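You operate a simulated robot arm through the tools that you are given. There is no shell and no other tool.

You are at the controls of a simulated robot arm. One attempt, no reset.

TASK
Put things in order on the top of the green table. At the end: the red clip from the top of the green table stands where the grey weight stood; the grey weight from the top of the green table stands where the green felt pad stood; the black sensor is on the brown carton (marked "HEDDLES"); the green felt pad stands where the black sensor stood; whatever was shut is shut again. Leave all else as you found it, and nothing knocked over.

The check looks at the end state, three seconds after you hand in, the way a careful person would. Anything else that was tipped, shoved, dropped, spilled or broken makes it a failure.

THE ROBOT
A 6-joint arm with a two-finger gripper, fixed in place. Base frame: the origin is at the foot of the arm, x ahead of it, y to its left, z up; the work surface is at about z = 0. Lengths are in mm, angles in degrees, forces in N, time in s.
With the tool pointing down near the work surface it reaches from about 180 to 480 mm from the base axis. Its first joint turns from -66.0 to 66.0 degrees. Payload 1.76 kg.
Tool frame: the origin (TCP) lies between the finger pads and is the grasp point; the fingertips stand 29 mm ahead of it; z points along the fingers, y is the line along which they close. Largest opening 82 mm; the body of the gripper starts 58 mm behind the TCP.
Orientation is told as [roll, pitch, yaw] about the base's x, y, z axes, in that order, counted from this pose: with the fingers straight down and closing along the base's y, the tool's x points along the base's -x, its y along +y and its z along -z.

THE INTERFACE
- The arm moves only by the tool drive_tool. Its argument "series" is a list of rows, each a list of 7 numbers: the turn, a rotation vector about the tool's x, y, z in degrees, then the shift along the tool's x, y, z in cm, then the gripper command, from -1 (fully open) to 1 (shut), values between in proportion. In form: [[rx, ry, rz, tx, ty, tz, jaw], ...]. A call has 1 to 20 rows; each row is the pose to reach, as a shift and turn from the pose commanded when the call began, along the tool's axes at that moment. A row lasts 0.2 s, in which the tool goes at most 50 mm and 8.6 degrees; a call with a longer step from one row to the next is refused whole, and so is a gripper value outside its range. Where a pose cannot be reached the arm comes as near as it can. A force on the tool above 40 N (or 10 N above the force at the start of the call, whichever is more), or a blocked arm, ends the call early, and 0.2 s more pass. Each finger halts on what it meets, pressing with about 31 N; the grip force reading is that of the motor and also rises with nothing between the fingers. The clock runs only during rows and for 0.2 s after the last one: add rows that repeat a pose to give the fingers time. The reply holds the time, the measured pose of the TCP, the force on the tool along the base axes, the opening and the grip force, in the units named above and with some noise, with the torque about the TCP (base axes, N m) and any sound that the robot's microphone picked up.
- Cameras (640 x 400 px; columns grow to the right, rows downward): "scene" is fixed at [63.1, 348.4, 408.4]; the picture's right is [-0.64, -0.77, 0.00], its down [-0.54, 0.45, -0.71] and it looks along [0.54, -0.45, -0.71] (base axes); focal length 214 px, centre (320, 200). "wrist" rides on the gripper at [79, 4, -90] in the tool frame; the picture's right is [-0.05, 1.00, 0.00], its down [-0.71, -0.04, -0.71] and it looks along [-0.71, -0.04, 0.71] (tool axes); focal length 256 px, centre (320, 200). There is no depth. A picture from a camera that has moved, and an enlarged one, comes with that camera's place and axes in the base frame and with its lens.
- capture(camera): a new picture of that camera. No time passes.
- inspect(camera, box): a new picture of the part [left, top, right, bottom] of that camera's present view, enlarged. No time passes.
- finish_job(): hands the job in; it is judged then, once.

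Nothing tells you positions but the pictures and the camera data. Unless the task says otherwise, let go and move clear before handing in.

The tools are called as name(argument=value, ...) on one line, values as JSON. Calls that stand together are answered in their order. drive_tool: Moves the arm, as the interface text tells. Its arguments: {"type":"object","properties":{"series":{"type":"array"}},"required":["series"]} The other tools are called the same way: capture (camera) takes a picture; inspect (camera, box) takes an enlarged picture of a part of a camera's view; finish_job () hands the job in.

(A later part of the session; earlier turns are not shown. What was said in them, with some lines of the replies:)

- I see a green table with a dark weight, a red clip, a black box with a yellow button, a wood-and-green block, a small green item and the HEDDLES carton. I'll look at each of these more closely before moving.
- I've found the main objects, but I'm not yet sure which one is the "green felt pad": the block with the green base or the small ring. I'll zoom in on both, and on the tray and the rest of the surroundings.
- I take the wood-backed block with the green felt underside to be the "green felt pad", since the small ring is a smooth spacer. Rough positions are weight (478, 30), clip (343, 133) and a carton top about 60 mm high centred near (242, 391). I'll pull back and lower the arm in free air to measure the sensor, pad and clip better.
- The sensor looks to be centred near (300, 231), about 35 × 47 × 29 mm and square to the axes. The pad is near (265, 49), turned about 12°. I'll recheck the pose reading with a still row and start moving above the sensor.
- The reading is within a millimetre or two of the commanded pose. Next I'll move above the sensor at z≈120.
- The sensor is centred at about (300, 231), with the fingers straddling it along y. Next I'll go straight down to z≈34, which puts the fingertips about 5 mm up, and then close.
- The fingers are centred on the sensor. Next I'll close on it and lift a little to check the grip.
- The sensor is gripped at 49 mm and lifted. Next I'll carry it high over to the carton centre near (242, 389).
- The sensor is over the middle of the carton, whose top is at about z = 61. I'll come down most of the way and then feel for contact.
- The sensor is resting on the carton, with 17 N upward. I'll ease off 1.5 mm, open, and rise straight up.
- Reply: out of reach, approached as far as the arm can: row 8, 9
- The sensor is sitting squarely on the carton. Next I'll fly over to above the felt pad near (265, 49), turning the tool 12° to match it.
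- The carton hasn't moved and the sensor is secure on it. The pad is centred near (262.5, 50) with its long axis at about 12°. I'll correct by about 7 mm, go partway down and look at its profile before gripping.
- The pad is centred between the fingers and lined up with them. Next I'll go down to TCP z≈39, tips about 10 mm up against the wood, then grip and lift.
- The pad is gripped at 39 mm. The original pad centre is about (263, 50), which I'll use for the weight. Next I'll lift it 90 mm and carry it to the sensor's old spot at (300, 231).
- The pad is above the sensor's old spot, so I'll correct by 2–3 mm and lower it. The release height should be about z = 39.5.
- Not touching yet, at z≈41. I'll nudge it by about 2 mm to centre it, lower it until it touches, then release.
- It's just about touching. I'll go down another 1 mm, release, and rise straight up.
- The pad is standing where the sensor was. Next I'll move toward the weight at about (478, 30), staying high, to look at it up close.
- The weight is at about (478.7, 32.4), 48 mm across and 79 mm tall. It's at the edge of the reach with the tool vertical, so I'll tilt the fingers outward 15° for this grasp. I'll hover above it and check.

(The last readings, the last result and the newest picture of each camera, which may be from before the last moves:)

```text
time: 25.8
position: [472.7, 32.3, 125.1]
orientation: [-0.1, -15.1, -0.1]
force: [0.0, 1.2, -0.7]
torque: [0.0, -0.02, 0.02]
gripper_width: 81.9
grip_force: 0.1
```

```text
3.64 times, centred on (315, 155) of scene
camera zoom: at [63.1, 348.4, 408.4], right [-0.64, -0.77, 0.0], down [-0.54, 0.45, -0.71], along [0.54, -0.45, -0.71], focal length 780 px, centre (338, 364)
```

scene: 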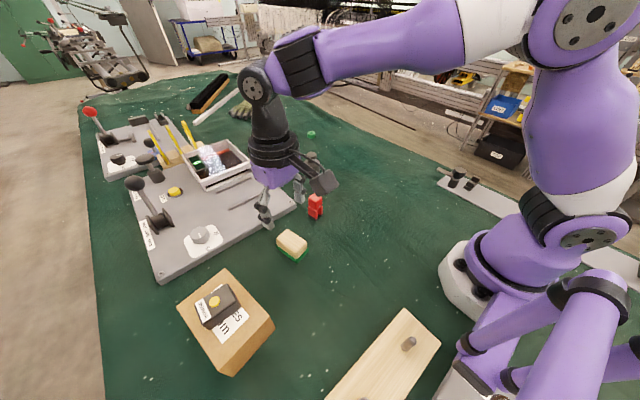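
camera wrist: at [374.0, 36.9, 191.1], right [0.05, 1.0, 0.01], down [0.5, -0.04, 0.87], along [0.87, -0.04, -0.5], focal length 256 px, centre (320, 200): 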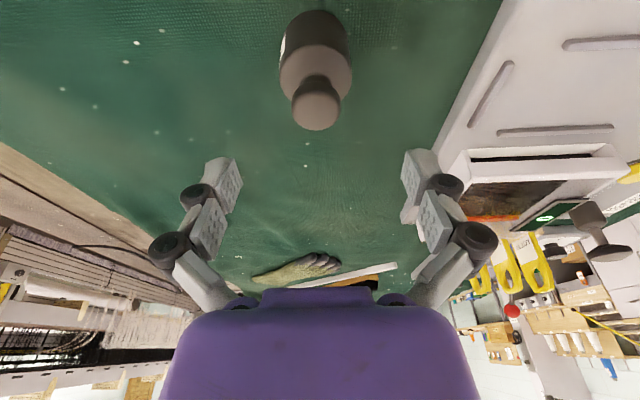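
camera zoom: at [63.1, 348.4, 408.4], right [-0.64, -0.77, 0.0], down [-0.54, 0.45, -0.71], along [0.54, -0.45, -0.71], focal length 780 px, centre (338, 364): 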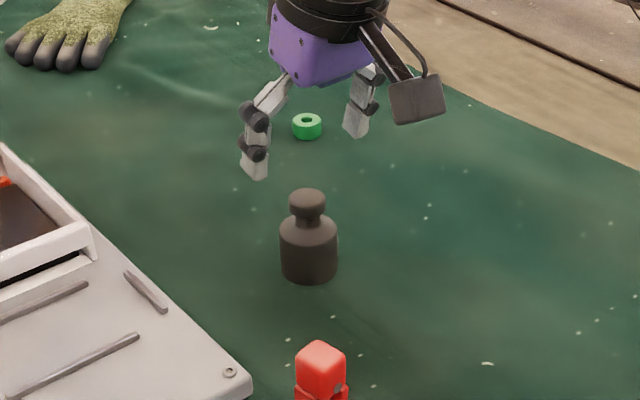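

Reached fine with the 15° tilt, and the weight is centred between the fingers. Next I'll descend vertically, in tool axes corrected for the tilt, to TCP z≈40.

drive_tool(series=[[0, 0, 0, 0.55, -0.1, 2.05, -1], [0, 0, 0, 1.1, -0.1, 4.1, -1], [0, 0, 0, 1.6, -0.1, 6.15, -1], [0, 0, 0, 2.09, -0.1, 8.2, -1], [0, 0, 0, 2.09, -0.1, 8.2, -1]])

capture(camera="wrist")

inspect(camera="scene", box=[260, 110, 360, 200])

```text
time: 27.0
position: [473.7, 29.3, 40.2]
orientation: [0.0, -15.0, -0.1]
force: [-0.1, -0.7, 0.2]
torque: [-0.01, 0.02, -0.02]
gripper_width: 82.0
grip_force: 0.0
```

```text
taken
camera wrist: at [375.0, 35.7, 108.0], right [0.05, 1.0, 0.01], down [0.5, -0.04, 0.87], along [0.86, -0.04, -0.5], focal length 256 px, centre (320, 200)
```

wrist: 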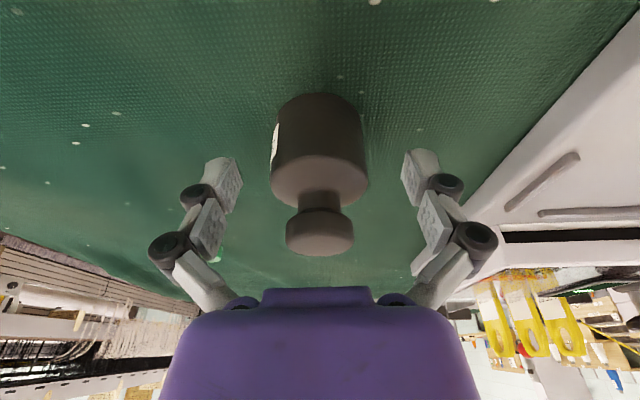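

```text
4.44 times, centred on (310, 155) of scene
camera zoom: at [63.1, 348.4, 408.4], right [-0.64, -0.77, 0.0], down [-0.54, 0.45, -0.71], along [0.54, -0.45, -0.71], focal length 953 px, centre (364, 400)
```

zoom: 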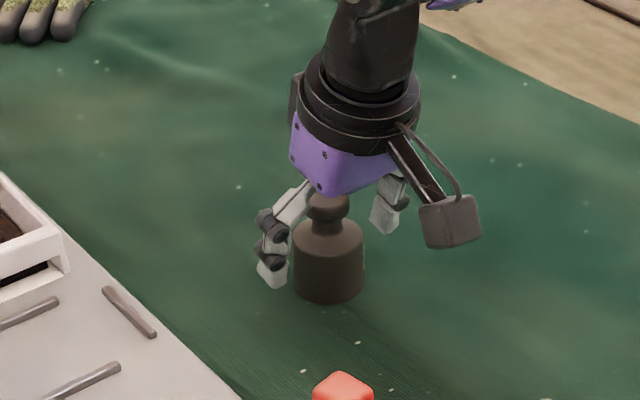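

The weight sits between the pads. Next I'll close and lift it vertically in small steps.

drive_tool(series=[[0, 0, 0, 0, 0, 0, 1], [0, 0, 0, 0, 0, 0, 1], [0, 0, 0, 0, 0, 0, 1], [0, 0, 0, 0, 0, 0, 1], [0, 0, 0, -0.13, 0, -0.48, 1], [0, 0, 0, -0.26, 0, -0.97, 1], [0, 0, 0, -0.26, 0, -0.97, 1]])

capture(camera="wrist")

inspect(camera="scene", box=[260, 110, 360, 200])

```text
time: 28.6
position: [474.4, 30.8, 51.3]
orientation: [0.0, -14.9, 0.0]
force: [0.7, -0.1, -2.0]
torque: [-0.01, 0.02, 0.02]
gripper_width: 47.0
grip_force: 31.0
```

```text
taken
camera wrist: at [374.2, 35.9, 118.1], right [0.05, 1.0, 0.01], down [0.5, -0.04, 0.86], along [0.86, -0.04, -0.5], focal length 256 px, centre (320, 200)
```

wrist: 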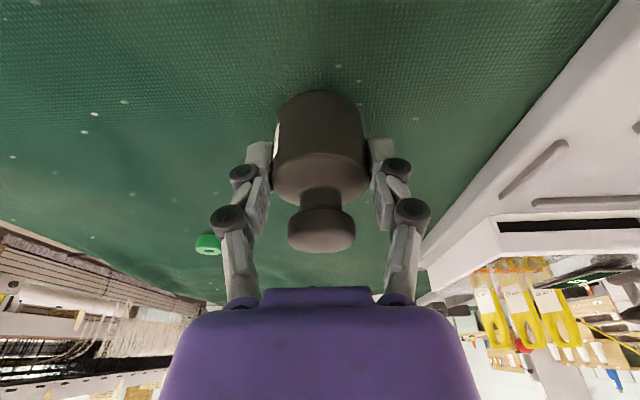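

```text
4.44 times, centred on (310, 155) of scene
camera zoom: at [63.1, 348.4, 408.4], right [-0.64, -0.77, 0.0], down [-0.54, 0.45, -0.71], along [0.54, -0.45, -0.71], focal length 953 px, centre (364, 400)
```

zoom: 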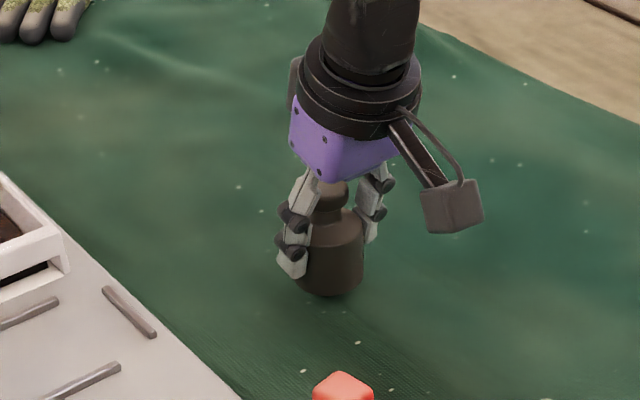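

The weight is lifted and held (47 mm, about 2 N). Its original spot is about (479, 31.7), which I'll use for the clip. Next I'll carry it with the same tilt to the pad's old spot at (263, 50).

drive_tool(series=[[0, 0, 0, -0.52, 0, -1.93, 1], [0, 0, 0, -1.035, 0, -3.86, 1], [0, 0, 0, 3.21, 0.38, -5.0, 1], [0, 0, 0, 7.46, 0.76, -6.14, 1], [0, 0, 0, 11.71, 1.13, -7.28, 1], [0, 0, 0, 15.97, 1.5, -8.42, 1], [0, 0, 0, 19.83, 1.85, -9.45, 1], [0, 0, 0, 19.83, 1.85, -9.45, 1], [0, 0, 0, 19.83, 1.85, -9.45, 1]])

capture(camera="wrist")

capture(camera="scene")

```text
time: 30.6
position: [258.8, 53.2, 94.7]
orientation: [0.1, -15.0, 0.0]
force: [-0.6, 0.2, -3.7]
torque: [0.03, 0.02, 0.01]
gripper_width: 46.8
grip_force: 31.1
```

```text
taken
camera wrist: at [158.9, 56.4, 160.3], right [0.05, 1.0, 0.01], down [0.5, -0.04, 0.87], along [0.87, -0.04, -0.5], focal length 256 px, centre (320, 200)
```

wrist: 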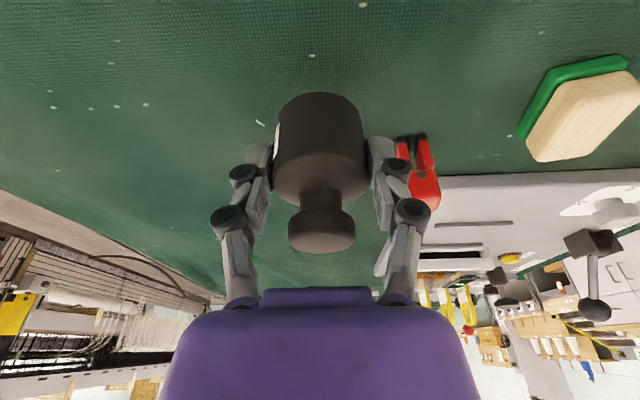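

```text
taken
```

scene: 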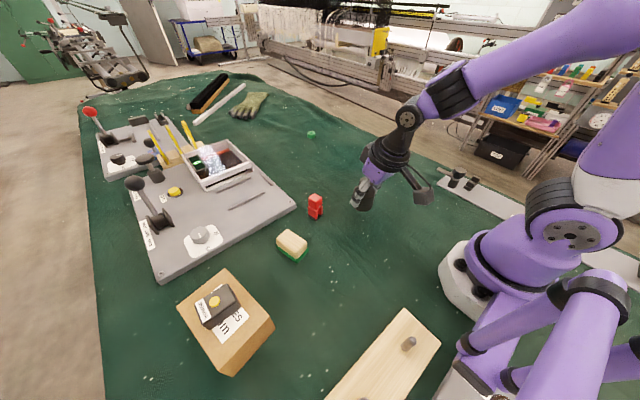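

The weight is over the pad's old spot. A speck on the cloth confirms the camera pose, so I'll correct y by 2 mm, lower most of the way, then feel for contact.

drive_tool(series=[[0, 0, 0, 0.52, -0.2, 1.93, 1], [0, 0, 0, 0.93, -0.2, 3.48, 1], [0, 0, 0, 1.216, -0.2, 4.54, 1], [0, 0, 0, 1.216, -0.2, 4.54, 1], [0, 0, 0, 1.216, -0.2, 4.54, 1]])

capture(camera="wrist")

inspect(camera="scene", box=[320, 150, 430, 250])

```text
time: 31.8
position: [258.8, 48.6, 45.0]
orientation: [0.0, -15.0, -0.1]
force: [0.3, -0.2, -3.5]
torque: [-0.03, -0.01, 0.02]
gripper_width: 47.1
grip_force: 30.8
```

```text
taken
camera wrist: at [158.4, 53.1, 111.6], right [0.05, 1.0, 0.01], down [0.5, -0.04, 0.87], along [0.86, -0.04, -0.5], focal length 256 px, centre (320, 200)
```

wrist: 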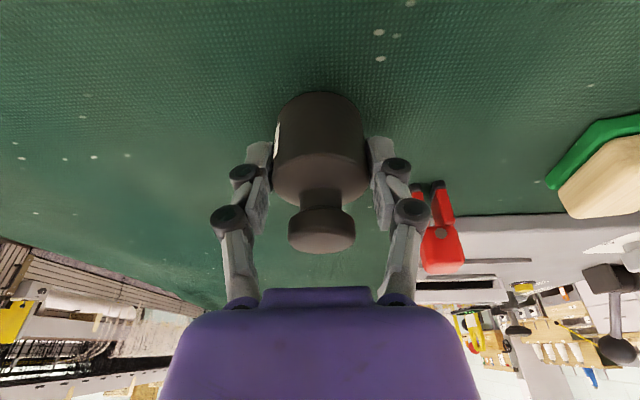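

```text
4.00 times, centred on (375, 200) of scene
camera zoom: at [63.1, 348.4, 408.4], right [-0.64, -0.77, 0.0], down [-0.54, 0.45, -0.71], along [0.54, -0.45, -0.71], focal length 858 px, centre (100, 200)
```

zoom: 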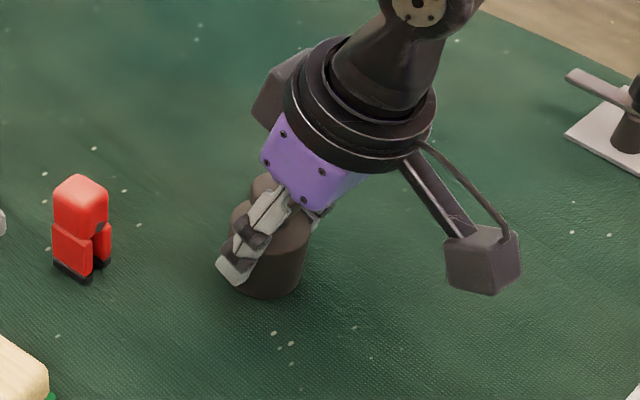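

About 4 mm to go, with no contact yet. I'll lower it in small steps.

drive_tool(series=[[0, 0, 0, 0.05, 0.08, 0.19, 1], [0, 0, 0, 0.08, 0.08, 0.29, 1], [0, 0, 0, 0.09, 0.08, 0.34, 1], [0, 0, 0, 0.09, 0.08, 0.34, 1]])

```text
time: 32.8
position: [257.8, 49.2, 42.0]
orientation: [0.2, -15.3, 0.0]
force: [-3.4, 2.7, 21.5]
torque: [0.09, -0.08, -0.06]
gripper_width: 47.1
grip_force: 31.1
```

The weight has touched down. I'll ease off about 1 mm, open fully and rise vertically.

drive_tool(series=[[0, 0, 0, -0.03, 0, -0.1, 1], [0, 0, 0, -0.03, 0, -0.1, 0.4], [0, 0, 0, -0.03, 0, -0.1, -0.2], [0, 0, 0, -0.03, 0, -0.1, -0.8], [0, 0, 0, -0.03, 0, -0.1, -1], [0, 0, 0, -0.03, 0, -0.1, -1], [0, 0, 0, -0.78, 0, -2.9, -1], [0, 0, 0, -1.68, 0, -6.28, -1], [0, 0, 0, -2.46, 0, -9.17, -1], [0, 0, 0, -2.46, 0, -9.17, -1]])

capture(camera="wrist")

inspect(camera="scene", box=[240, 140, 440, 280])

```text
time: 35.0
position: [257.4, 47.6, 136.9]
orientation: [0.1, -15.0, 0.0]
force: [-0.4, 0.6, 0.6]
torque: [0.02, 0.0, -0.01]
gripper_width: 82.2
grip_force: 0.0
```

```text
taken
camera wrist: at [158.5, 52.4, 203.5], right [0.05, 1.0, 0.01], down [0.5, -0.04, 0.87], along [0.87, -0.04, -0.5], focal length 256 px, centre (320, 200)
```

wrist: 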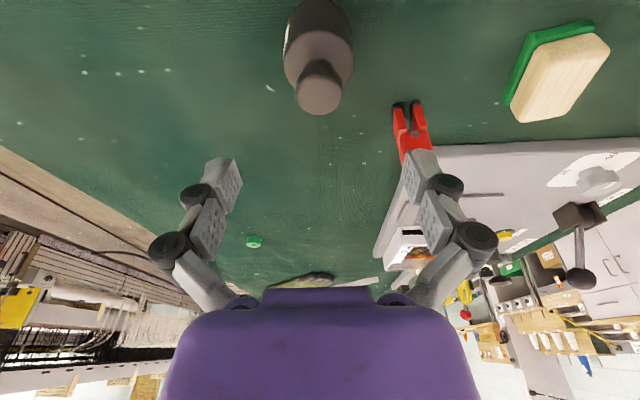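

```text
2.86 times, centred on (340, 210) of scene
camera zoom: at [63.1, 348.4, 408.4], right [-0.64, -0.77, 0.0], down [-0.54, 0.45, -0.71], along [0.54, -0.45, -0.71], focal length 613 px, centre (263, 171)
```

zoom: 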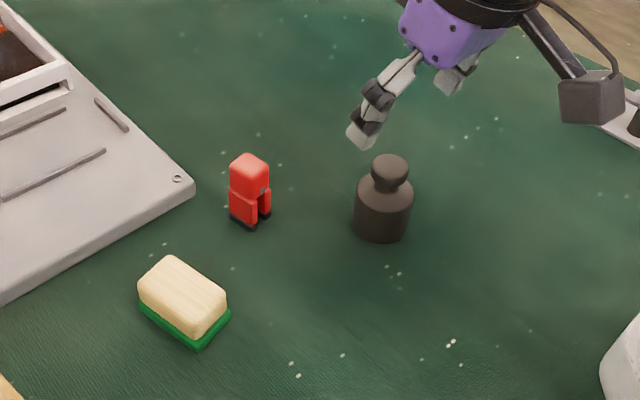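

The weight stands upright. I'll zoom in to measure where it ended up.

inspect(camera="scene", box=[345, 190, 405, 235])

inspect(camera="wrist", box=[250, 0, 390, 130])

inspect(camera="scene", box=[295, 180, 340, 225])

```text
8.89 times, centred on (375, 212) of scene
camera zoom: at [63.1, 348.4, 408.4], right [-0.64, -0.77, 0.0], down [-0.54, 0.45, -0.71], along [0.54, -0.45, -0.71], focal length 1906 px, centre (-169, 89)
```

zoom: 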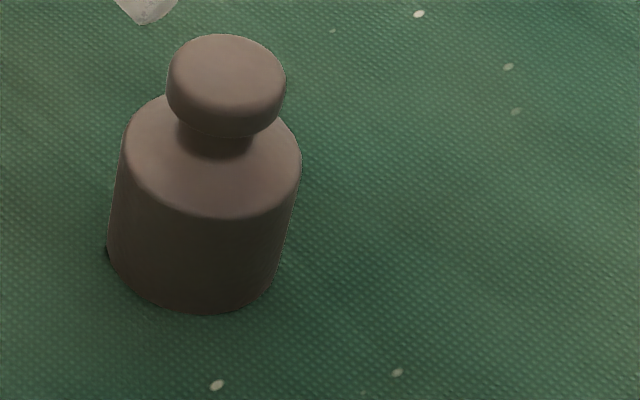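

```text
3.08 times, centred on (320, 65) of wrist
camera zoom: at [158.5, 52.4, 203.5], right [0.05, 1.0, 0.01], down [0.5, -0.04, 0.87], along [0.87, -0.04, -0.5], focal length 788 px, centre (320, 615)
```

zoom: 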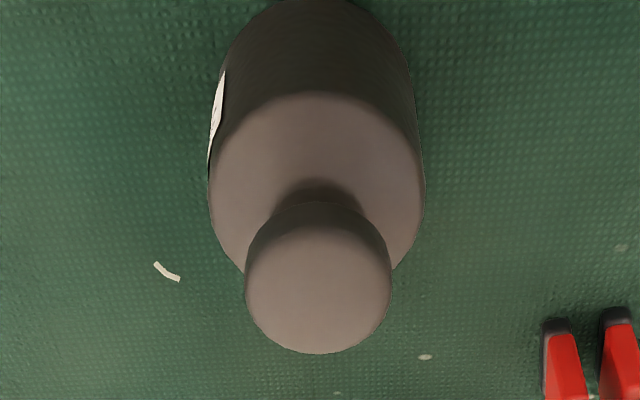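

```text
8.89 times, centred on (318, 202) of scene
camera zoom: at [63.1, 348.4, 408.4], right [-0.64, -0.77, 0.0], down [-0.54, 0.45, -0.71], along [0.54, -0.45, -0.71], focal length 1906 px, centre (342, 178)
```

zoom: 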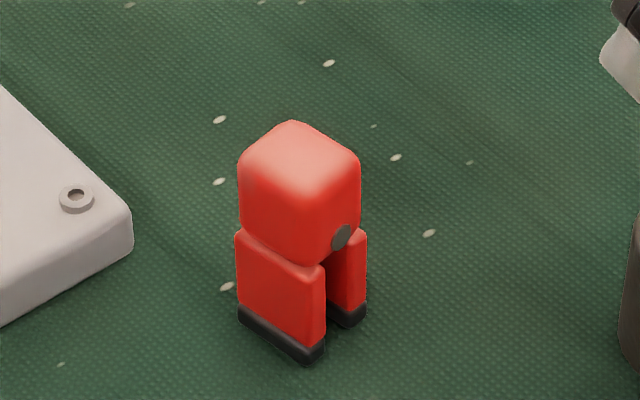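

The weight stands at about (262, 50), within a couple of mm of the pad's old centre. The clip is at about (341, 132), 62 mm tall, with a footprint of roughly 25 × 27 mm turned about 12°. Next I'll hover above it with yaw 12, keeping the 15° tilt for the far placement.

drive_tool(series=[[-0.8, 0, -3, -1.9, 2.1, 0.7, -0.7], [-1.6, 0, -6, -3.8, 4.2, 1.4, -0.4], [-2.4, 0, -9, -5.7, 6.3, 2.1, -0.4], [-3.1, 0, -11.6, -7.62, 8.3, 2.77, -0.4], [-3.1, 0, -11.6, -7.62, 8.3, 2.77, -0.4], [-3.1, 0, -11.6, -7.62, 8.3, 2.77, -0.4]])

capture(camera="wrist")

inspect(camera="scene", box=[260, 140, 390, 260])

```text
time: 36.4
position: [340.6, 132.0, 130.0]
orientation: [0.0, -15.0, 12.0]
force: [-0.2, 0.6, 0.1]
torque: [-0.01, 0.03, 0.0]
gripper_width: 57.2
grip_force: 0.1
```

```text
taken
camera wrist: at [241.0, 114.8, 196.1], right [-0.16, 0.99, 0.01], down [0.5, 0.07, 0.87], along [0.85, 0.14, -0.5], focal length 256 px, centre (320, 200)
```

wrist: 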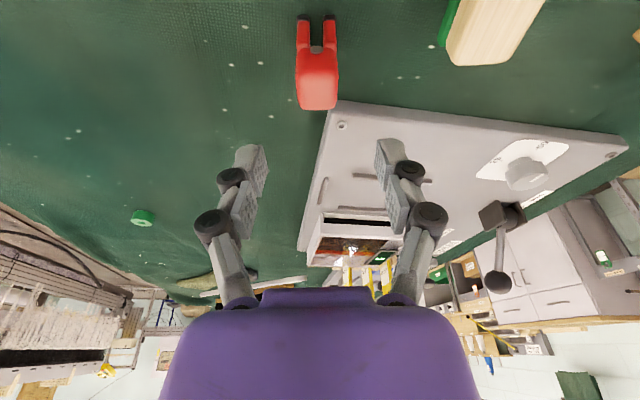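

```text
3.33 times, centred on (325, 200) of scene
camera zoom: at [63.1, 348.4, 408.4], right [-0.64, -0.77, 0.0], down [-0.54, 0.45, -0.71], along [0.54, -0.45, -0.71], focal length 715 px, centre (303, 200)
```

zoom: 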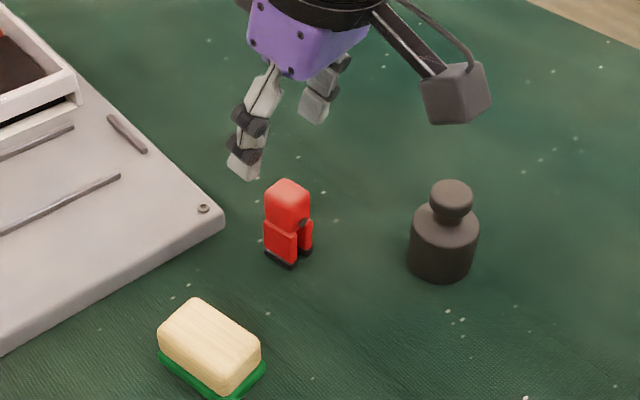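

The clip is about 1.5 mm off the gripper's midplane, so I'll correct that and descend vertically to TCP z≈48.

drive_tool(series=[[0, 0, 0, 0.53, -0.15, 1.97, -0.4], [0, 0, 0, 1.06, -0.15, 3.94, -0.4], [0, 0, 0, 1.58, -0.15, 5.91, -0.4], [0, 0, 0, 2.11, -0.15, 7.88, -0.4], [0, 0, 0, 2.11, -0.15, 7.88, -0.4]])

capture(camera="wrist")

inspect(camera="scene", box=[270, 150, 370, 240])

```text
time: 37.6
position: [338.1, 130.0, 46.3]
orientation: [0.1, -15.1, 11.9]
force: [0.9, -0.7, -0.3]
torque: [0.02, 0.01, 0.0]
gripper_width: 57.4
grip_force: 0.0
```

```text
taken
camera wrist: at [240.2, 113.1, 112.8], right [-0.16, 0.99, 0.01], down [0.5, 0.07, 0.87], along [0.85, 0.14, -0.5], focal length 256 px, centre (320, 200)
```

wrist: 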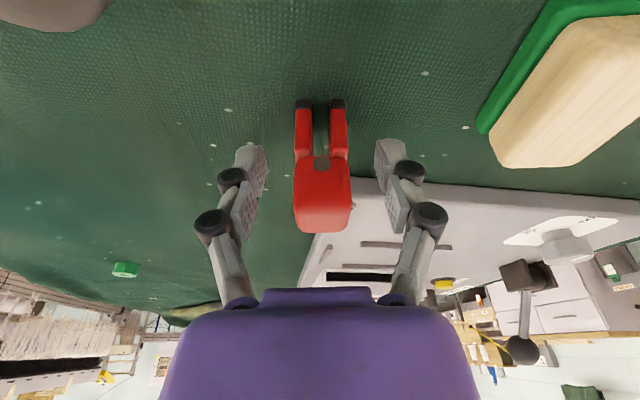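

```text
4.44 times, centred on (320, 195) of scene
camera zoom: at [63.1, 348.4, 408.4], right [-0.64, -0.77, 0.0], down [-0.54, 0.45, -0.71], along [0.54, -0.45, -0.71], focal length 953 px, centre (320, 222)
```

zoom: 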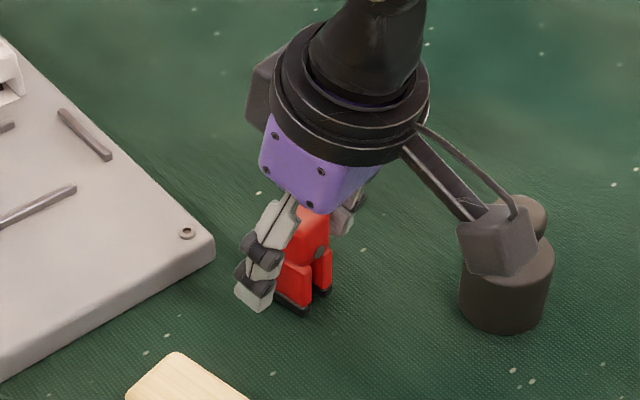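

The clip is centred between the fingers, and the camera housing is well clear of the weight. I'll close and lift slightly.

drive_tool(series=[[0, 0, 0, 0, 0, 0, 0.1], [0, 0, 0, 0, 0, 0, 1], [0, 0, 0, 0, 0, 0, 1], [0, 0, 0, 0, 0, 0, 1], [0, 0, 0, -0.13, 0, -0.48, 1], [0, 0, 0, -0.39, 0, -1.45, 1], [0, 0, 0, -0.39, 0, -1.45, 1]])

capture(camera="wrist")

inspect(camera="scene", box=[270, 150, 370, 240])

```text
time: 39.2
position: [337.9, 130.4, 62.6]
orientation: [0.0, -15.1, 12.0]
force: [0.8, -0.1, 0.1]
torque: [-0.01, 0.02, 0.0]
gripper_width: 23.7
grip_force: 30.9
```

```text
taken
camera wrist: at [240.3, 114.2, 129.3], right [-0.16, 0.99, 0.01], down [0.5, 0.07, 0.87], along [0.85, 0.14, -0.5], focal length 256 px, centre (320, 200)
```

wrist: 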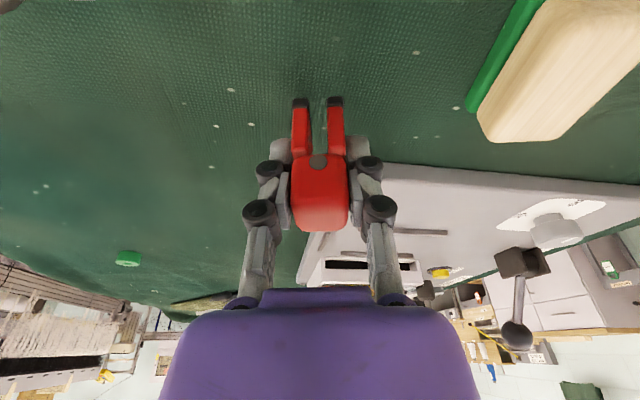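

```text
4.44 times, centred on (320, 195) of scene
camera zoom: at [63.1, 348.4, 408.4], right [-0.64, -0.77, 0.0], down [-0.54, 0.45, -0.71], along [0.54, -0.45, -0.71], focal length 953 px, centre (320, 222)
```

zoom: 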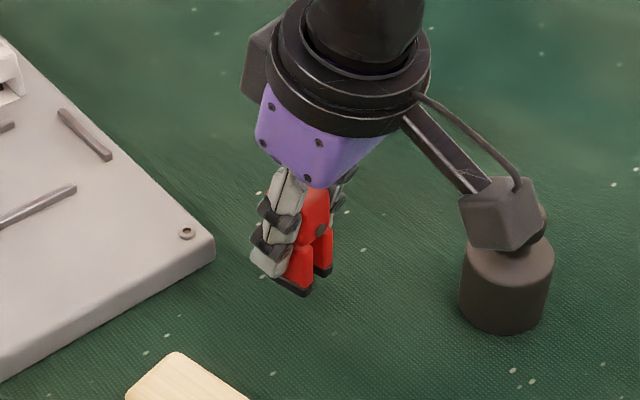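

The clip is held upright at 23.7 mm. Next I'll raise it, carry it to the weight's old spot with TCP at about (476, 31), and keep the same tilt and yaw.

drive_tool(series=[[0, 0, 0, -0.518, 0, -1.93, 1], [0, 0, 0, -2.72, -2.52, -1.34, 1], [0, 0, 0, -4.92, -5.04, -0.75, 1], [0, 0, 0, -7.12, -7.56, -0.16, 1], [0, 0, 0, -9.32, -10.08, 0.43, 1], [0, 0, 0, -11.52, -12.6, 1.02, 1], [0, 0, 0, -11.52, -12.6, 1.02, 1], [0, 0, 0, -11.52, -12.6, 1.02, 1]])

capture(camera="wrist")

capture(camera="scene")

```text
time: 41.0
position: [476.2, 28.2, 82.2]
orientation: [0.0, -15.1, 12.0]
force: [0.7, 0.7, -1.1]
torque: [-0.02, -0.01, -0.02]
gripper_width: 24.0
grip_force: 30.7
```

```text
taken
camera wrist: at [377.9, 13.5, 149.3], right [-0.16, 0.99, 0.01], down [0.5, 0.07, 0.87], along [0.85, 0.14, -0.5], focal length 256 px, centre (320, 200)
```

wrist: 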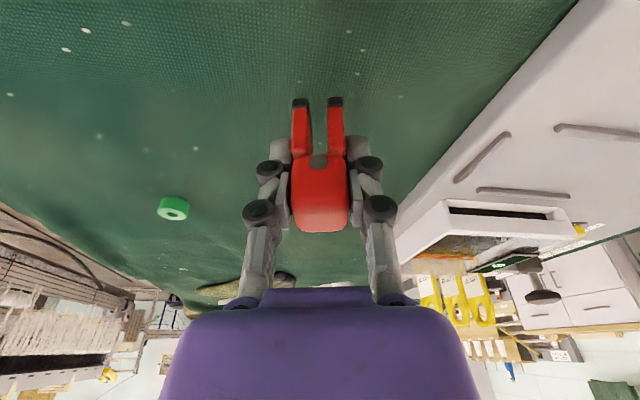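

```text
taken
```

scene: 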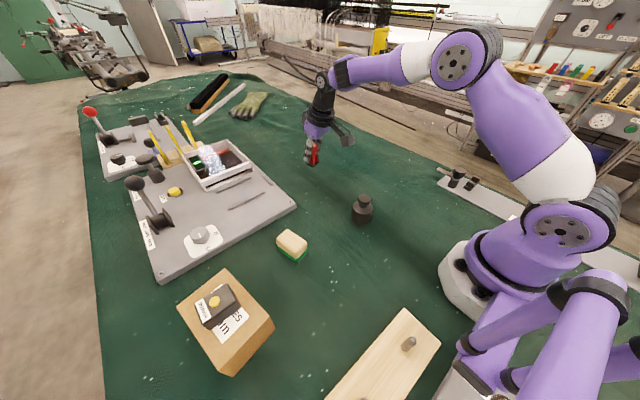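

In position above the weight's old spot. I'll correct y by about +1.5 mm and lower to just above the surface.

drive_tool(series=[[0, 0, 0, 0.4, 0.15, 1.5, 1], [0, 0, 0, 0.75, 0.15, 2.8, 1], [0, 0, 0, 0.86, 0.15, 3.2, 1], [0, 0, 0, 0.86, 0.15, 3.2, 1], [0, 0, 0, 0.86, 0.15, 3.2, 1]])

capture(camera="wrist")

inspect(camera="scene", box=[280, 125, 345, 195])

```text
time: 42.2
position: [476.1, 30.7, 49.6]
orientation: [0.0, -14.9, 12.0]
force: [0.1, -0.2, -0.6]
torque: [0.0, -0.01, -0.02]
gripper_width: 23.8
grip_force: 30.9
```

```text
taken
camera wrist: at [377.2, 16.0, 116.7], right [-0.16, 0.99, 0.01], down [0.5, 0.07, 0.87], along [0.85, 0.14, -0.5], focal length 256 px, centre (320, 200)
```

wrist: 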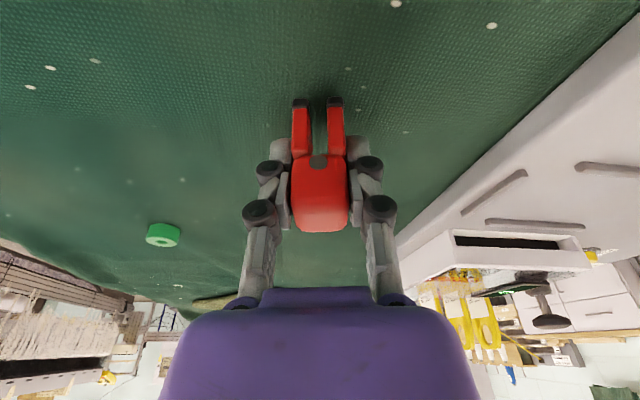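

```text
5.71 times, centred on (312, 160) of scene
camera zoom: at [63.1, 348.4, 408.4], right [-0.64, -0.77, 0.0], down [-0.54, 0.45, -0.71], along [0.54, -0.45, -0.71], focal length 1226 px, centre (363, 429)
```

zoom: 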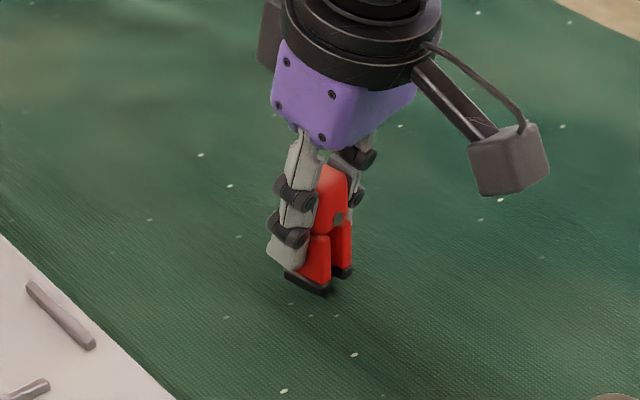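

The clip is about 3 mm above the cloth and lined up with the weight's old footprint. I'll lower it gently until it touches.

drive_tool(series=[[0, 0, 0, 0.04, 0.04, 0.15, 1], [0, 0, 0, 0.065, 0.04, 0.24, 1], [0, 0, 0, 0.065, 0.04, 0.24, 1]])

```text
time: 43.0
position: [475.2, 31.1, 47.5]
orientation: [0.0, -15.0, 12.0]
force: [-0.2, 0.3, 0.1]
torque: [0.0, 0.0, 0.02]
gripper_width: 23.9
grip_force: 31.0
```

drive_tool(series=[[0, 0, 0, 0.015, 0, 0.05, 1], [0, 0, 0, 0.026, 0, 0.1, 1], [0, 0, 0, 0.026, 0, 0.1, 1]])

```text
time: 43.8
position: [477.2, 30.2, 46.0]
orientation: [0.0, -15.1, 12.0]
force: [-3.9, -0.6, 9.2]
torque: [0.0, 0.16, 0.0]
gripper_width: 23.9
grip_force: 30.7
```

Contact at 9 N. I'll open the fingers and rise vertically.

drive_tool(series=[[0, 0, 0, 0, 0, -0.03, 0.7], [0, 0, 0, 0, 0, -0.03, 0.3], [0, 0, 0, 0, 0, -0.03, -0.1], [0, 0, 0, 0, 0, -0.03, -0.4], [0, 0, 0, 0, 0, -0.03, -0.4], [0, 0, 0, -0.39, 0, -1.45, -0.4], [0, 0, 0, -0.91, 0, -3.4, -0.4], [0, 0, 0, -1.55, 0, -5.8, -0.4], [0, 0, 0, -2.07, 0, -7.73, -0.4], [0, 0, 0, -2.07, 0, -7.73, -0.4]])

capture(camera="wrist")

inspect(camera="scene", box=[280, 125, 345, 195])

```text
time: 46.0
position: [475.6, 31.7, 123.5]
orientation: [0.0, -14.9, 12.1]
force: [0.0, 0.0, -0.1]
torque: [-0.02, -0.01, 0.02]
gripper_width: 57.5
grip_force: 0.0
```

```text
taken
camera wrist: at [378.0, 16.8, 191.5], right [-0.16, 0.99, 0.01], down [0.5, 0.07, 0.87], along [0.85, 0.14, -0.5], focal length 256 px, centre (320, 200)
```

wrist: 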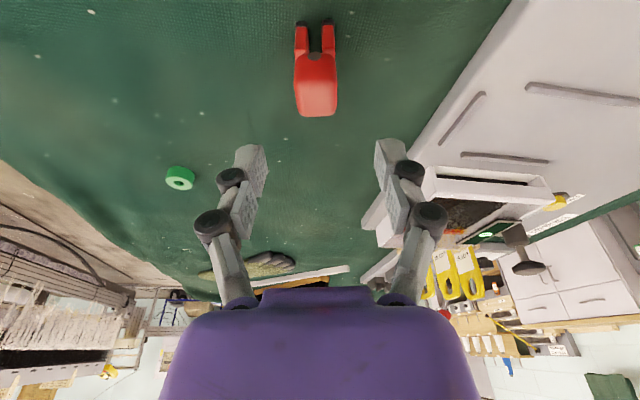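

```text
5.71 times, centred on (312, 160) of scene
camera zoom: at [63.1, 348.4, 408.4], right [-0.64, -0.77, 0.0], down [-0.54, 0.45, -0.71], along [0.54, -0.45, -0.71], focal length 1226 px, centre (363, 429)
```

zoom: 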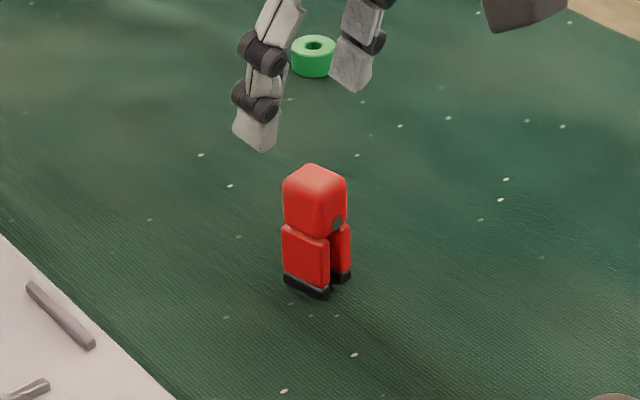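

The clip stands upright at about (480, 32). I'll back the arm up and out of the way, then check the whole scene before handing in.

drive_tool(series=[[0, 0, 0, -0.78, 0, -2.9, -0.4], [0, 0, 0, 2.65, 0, -4.6, -0.4], [0, 0, 0, 6.08, 0, -6.3, -0.4], [0, 0, 0, 9.51, 0, -8.0, -0.4], [0, 0, 0, 12.94, 0, -9.7, -0.4], [0, 0, 0, 12.94, -4, -12, -0.4], [0, 0, 0, 12.94, -8, -14, -0.4], [0, 0, 0, 12.94, -8, -14, -0.4]])

capture(camera="scene")

capture(camera="wrist")

inspect(camera="scene", box=[150, 120, 400, 390])

```text
time: 47.8
position: [337.2, -78.8, 229.0]
orientation: [-0.1, -15.0, 12.0]
force: [0.6, 0.0, -0.1]
torque: [-0.01, 0.02, 0.02]
gripper_width: 57.6
grip_force: 0.0
```

```text
taken
```

scene: 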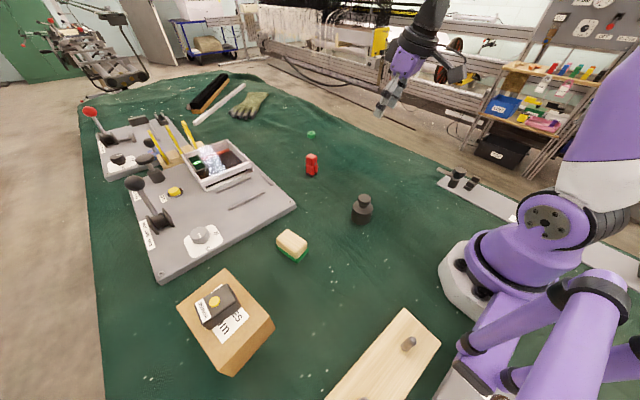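

```text
taken
camera wrist: at [239.3, -95.0, 295.8], right [-0.16, 0.99, 0.01], down [0.5, 0.07, 0.87], along [0.85, 0.14, -0.5], focal length 256 px, centre (320, 200)
```

wrist: 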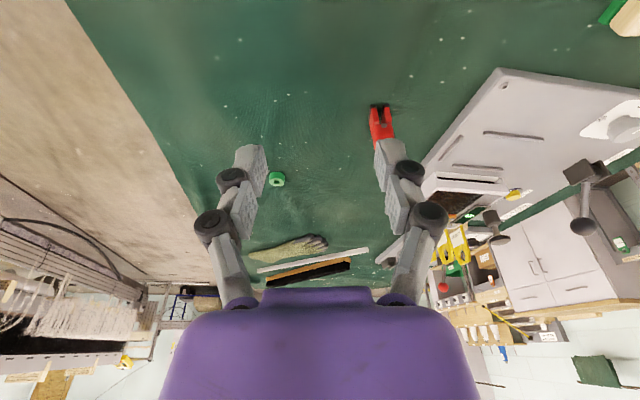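

```text
1.48 times, centred on (275, 255) of scene
camera zoom: at [63.1, 348.4, 408.4], right [-0.64, -0.77, 0.0], down [-0.54, 0.45, -0.71], along [0.54, -0.45, -0.71], focal length 318 px, centre (387, 118)
```

zoom: 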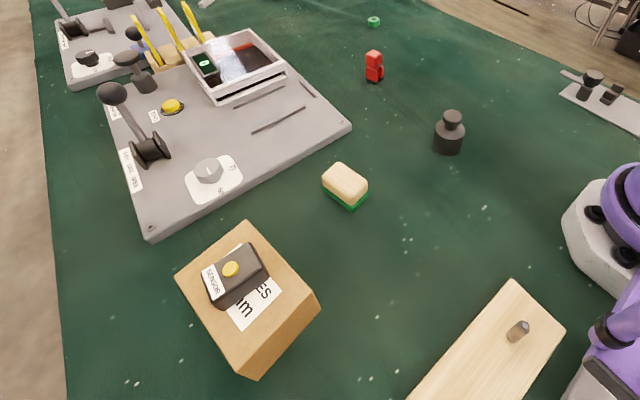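

Everything is in place. The clip is on the weight's old spot, the weight on the pad's, the pad on the sensor's (about (300, 230)) and the sensor on the carton. Nothing else has moved, nothing needed opening or shutting, and the arm is clear, so I'm handing in.

finish_job()

```text
The job is handed in.
```

I've handed the job in with all four objects placed and standing upright in the last pictures. I haven't seen the result of the check.

| Object | Where it is now | How close, measured from the pictures |
|---|---|---|
| Red clip | Where the grey weight stood, at about (480, 32) | within about 2 mm |
| Grey weight | Where the felt pad stood, at about (262, 50) | within about 3 mm |
| Green felt pad | Where the black sensor stood, at about (300, 230) | within about 1 mm |
| Black sensor | On top of the HEDDLES carton, near the middle | well inside the edges |

- **Which object is the felt pad:** I took it to be the wood block with the green felt underside. The small green ring on the table looked like a smooth spacer, so I left it alone.
- **Pad orientation:** the pad kept the roughly 12° turn it started with, so it isn't square to where the sensor sat.
- **Everything else:** I didn't open or shut anything. The carton's corners matched their starting position in the pictures, and I saw nothing else moved or knocked over. The arm was let go and clear before I handed in.
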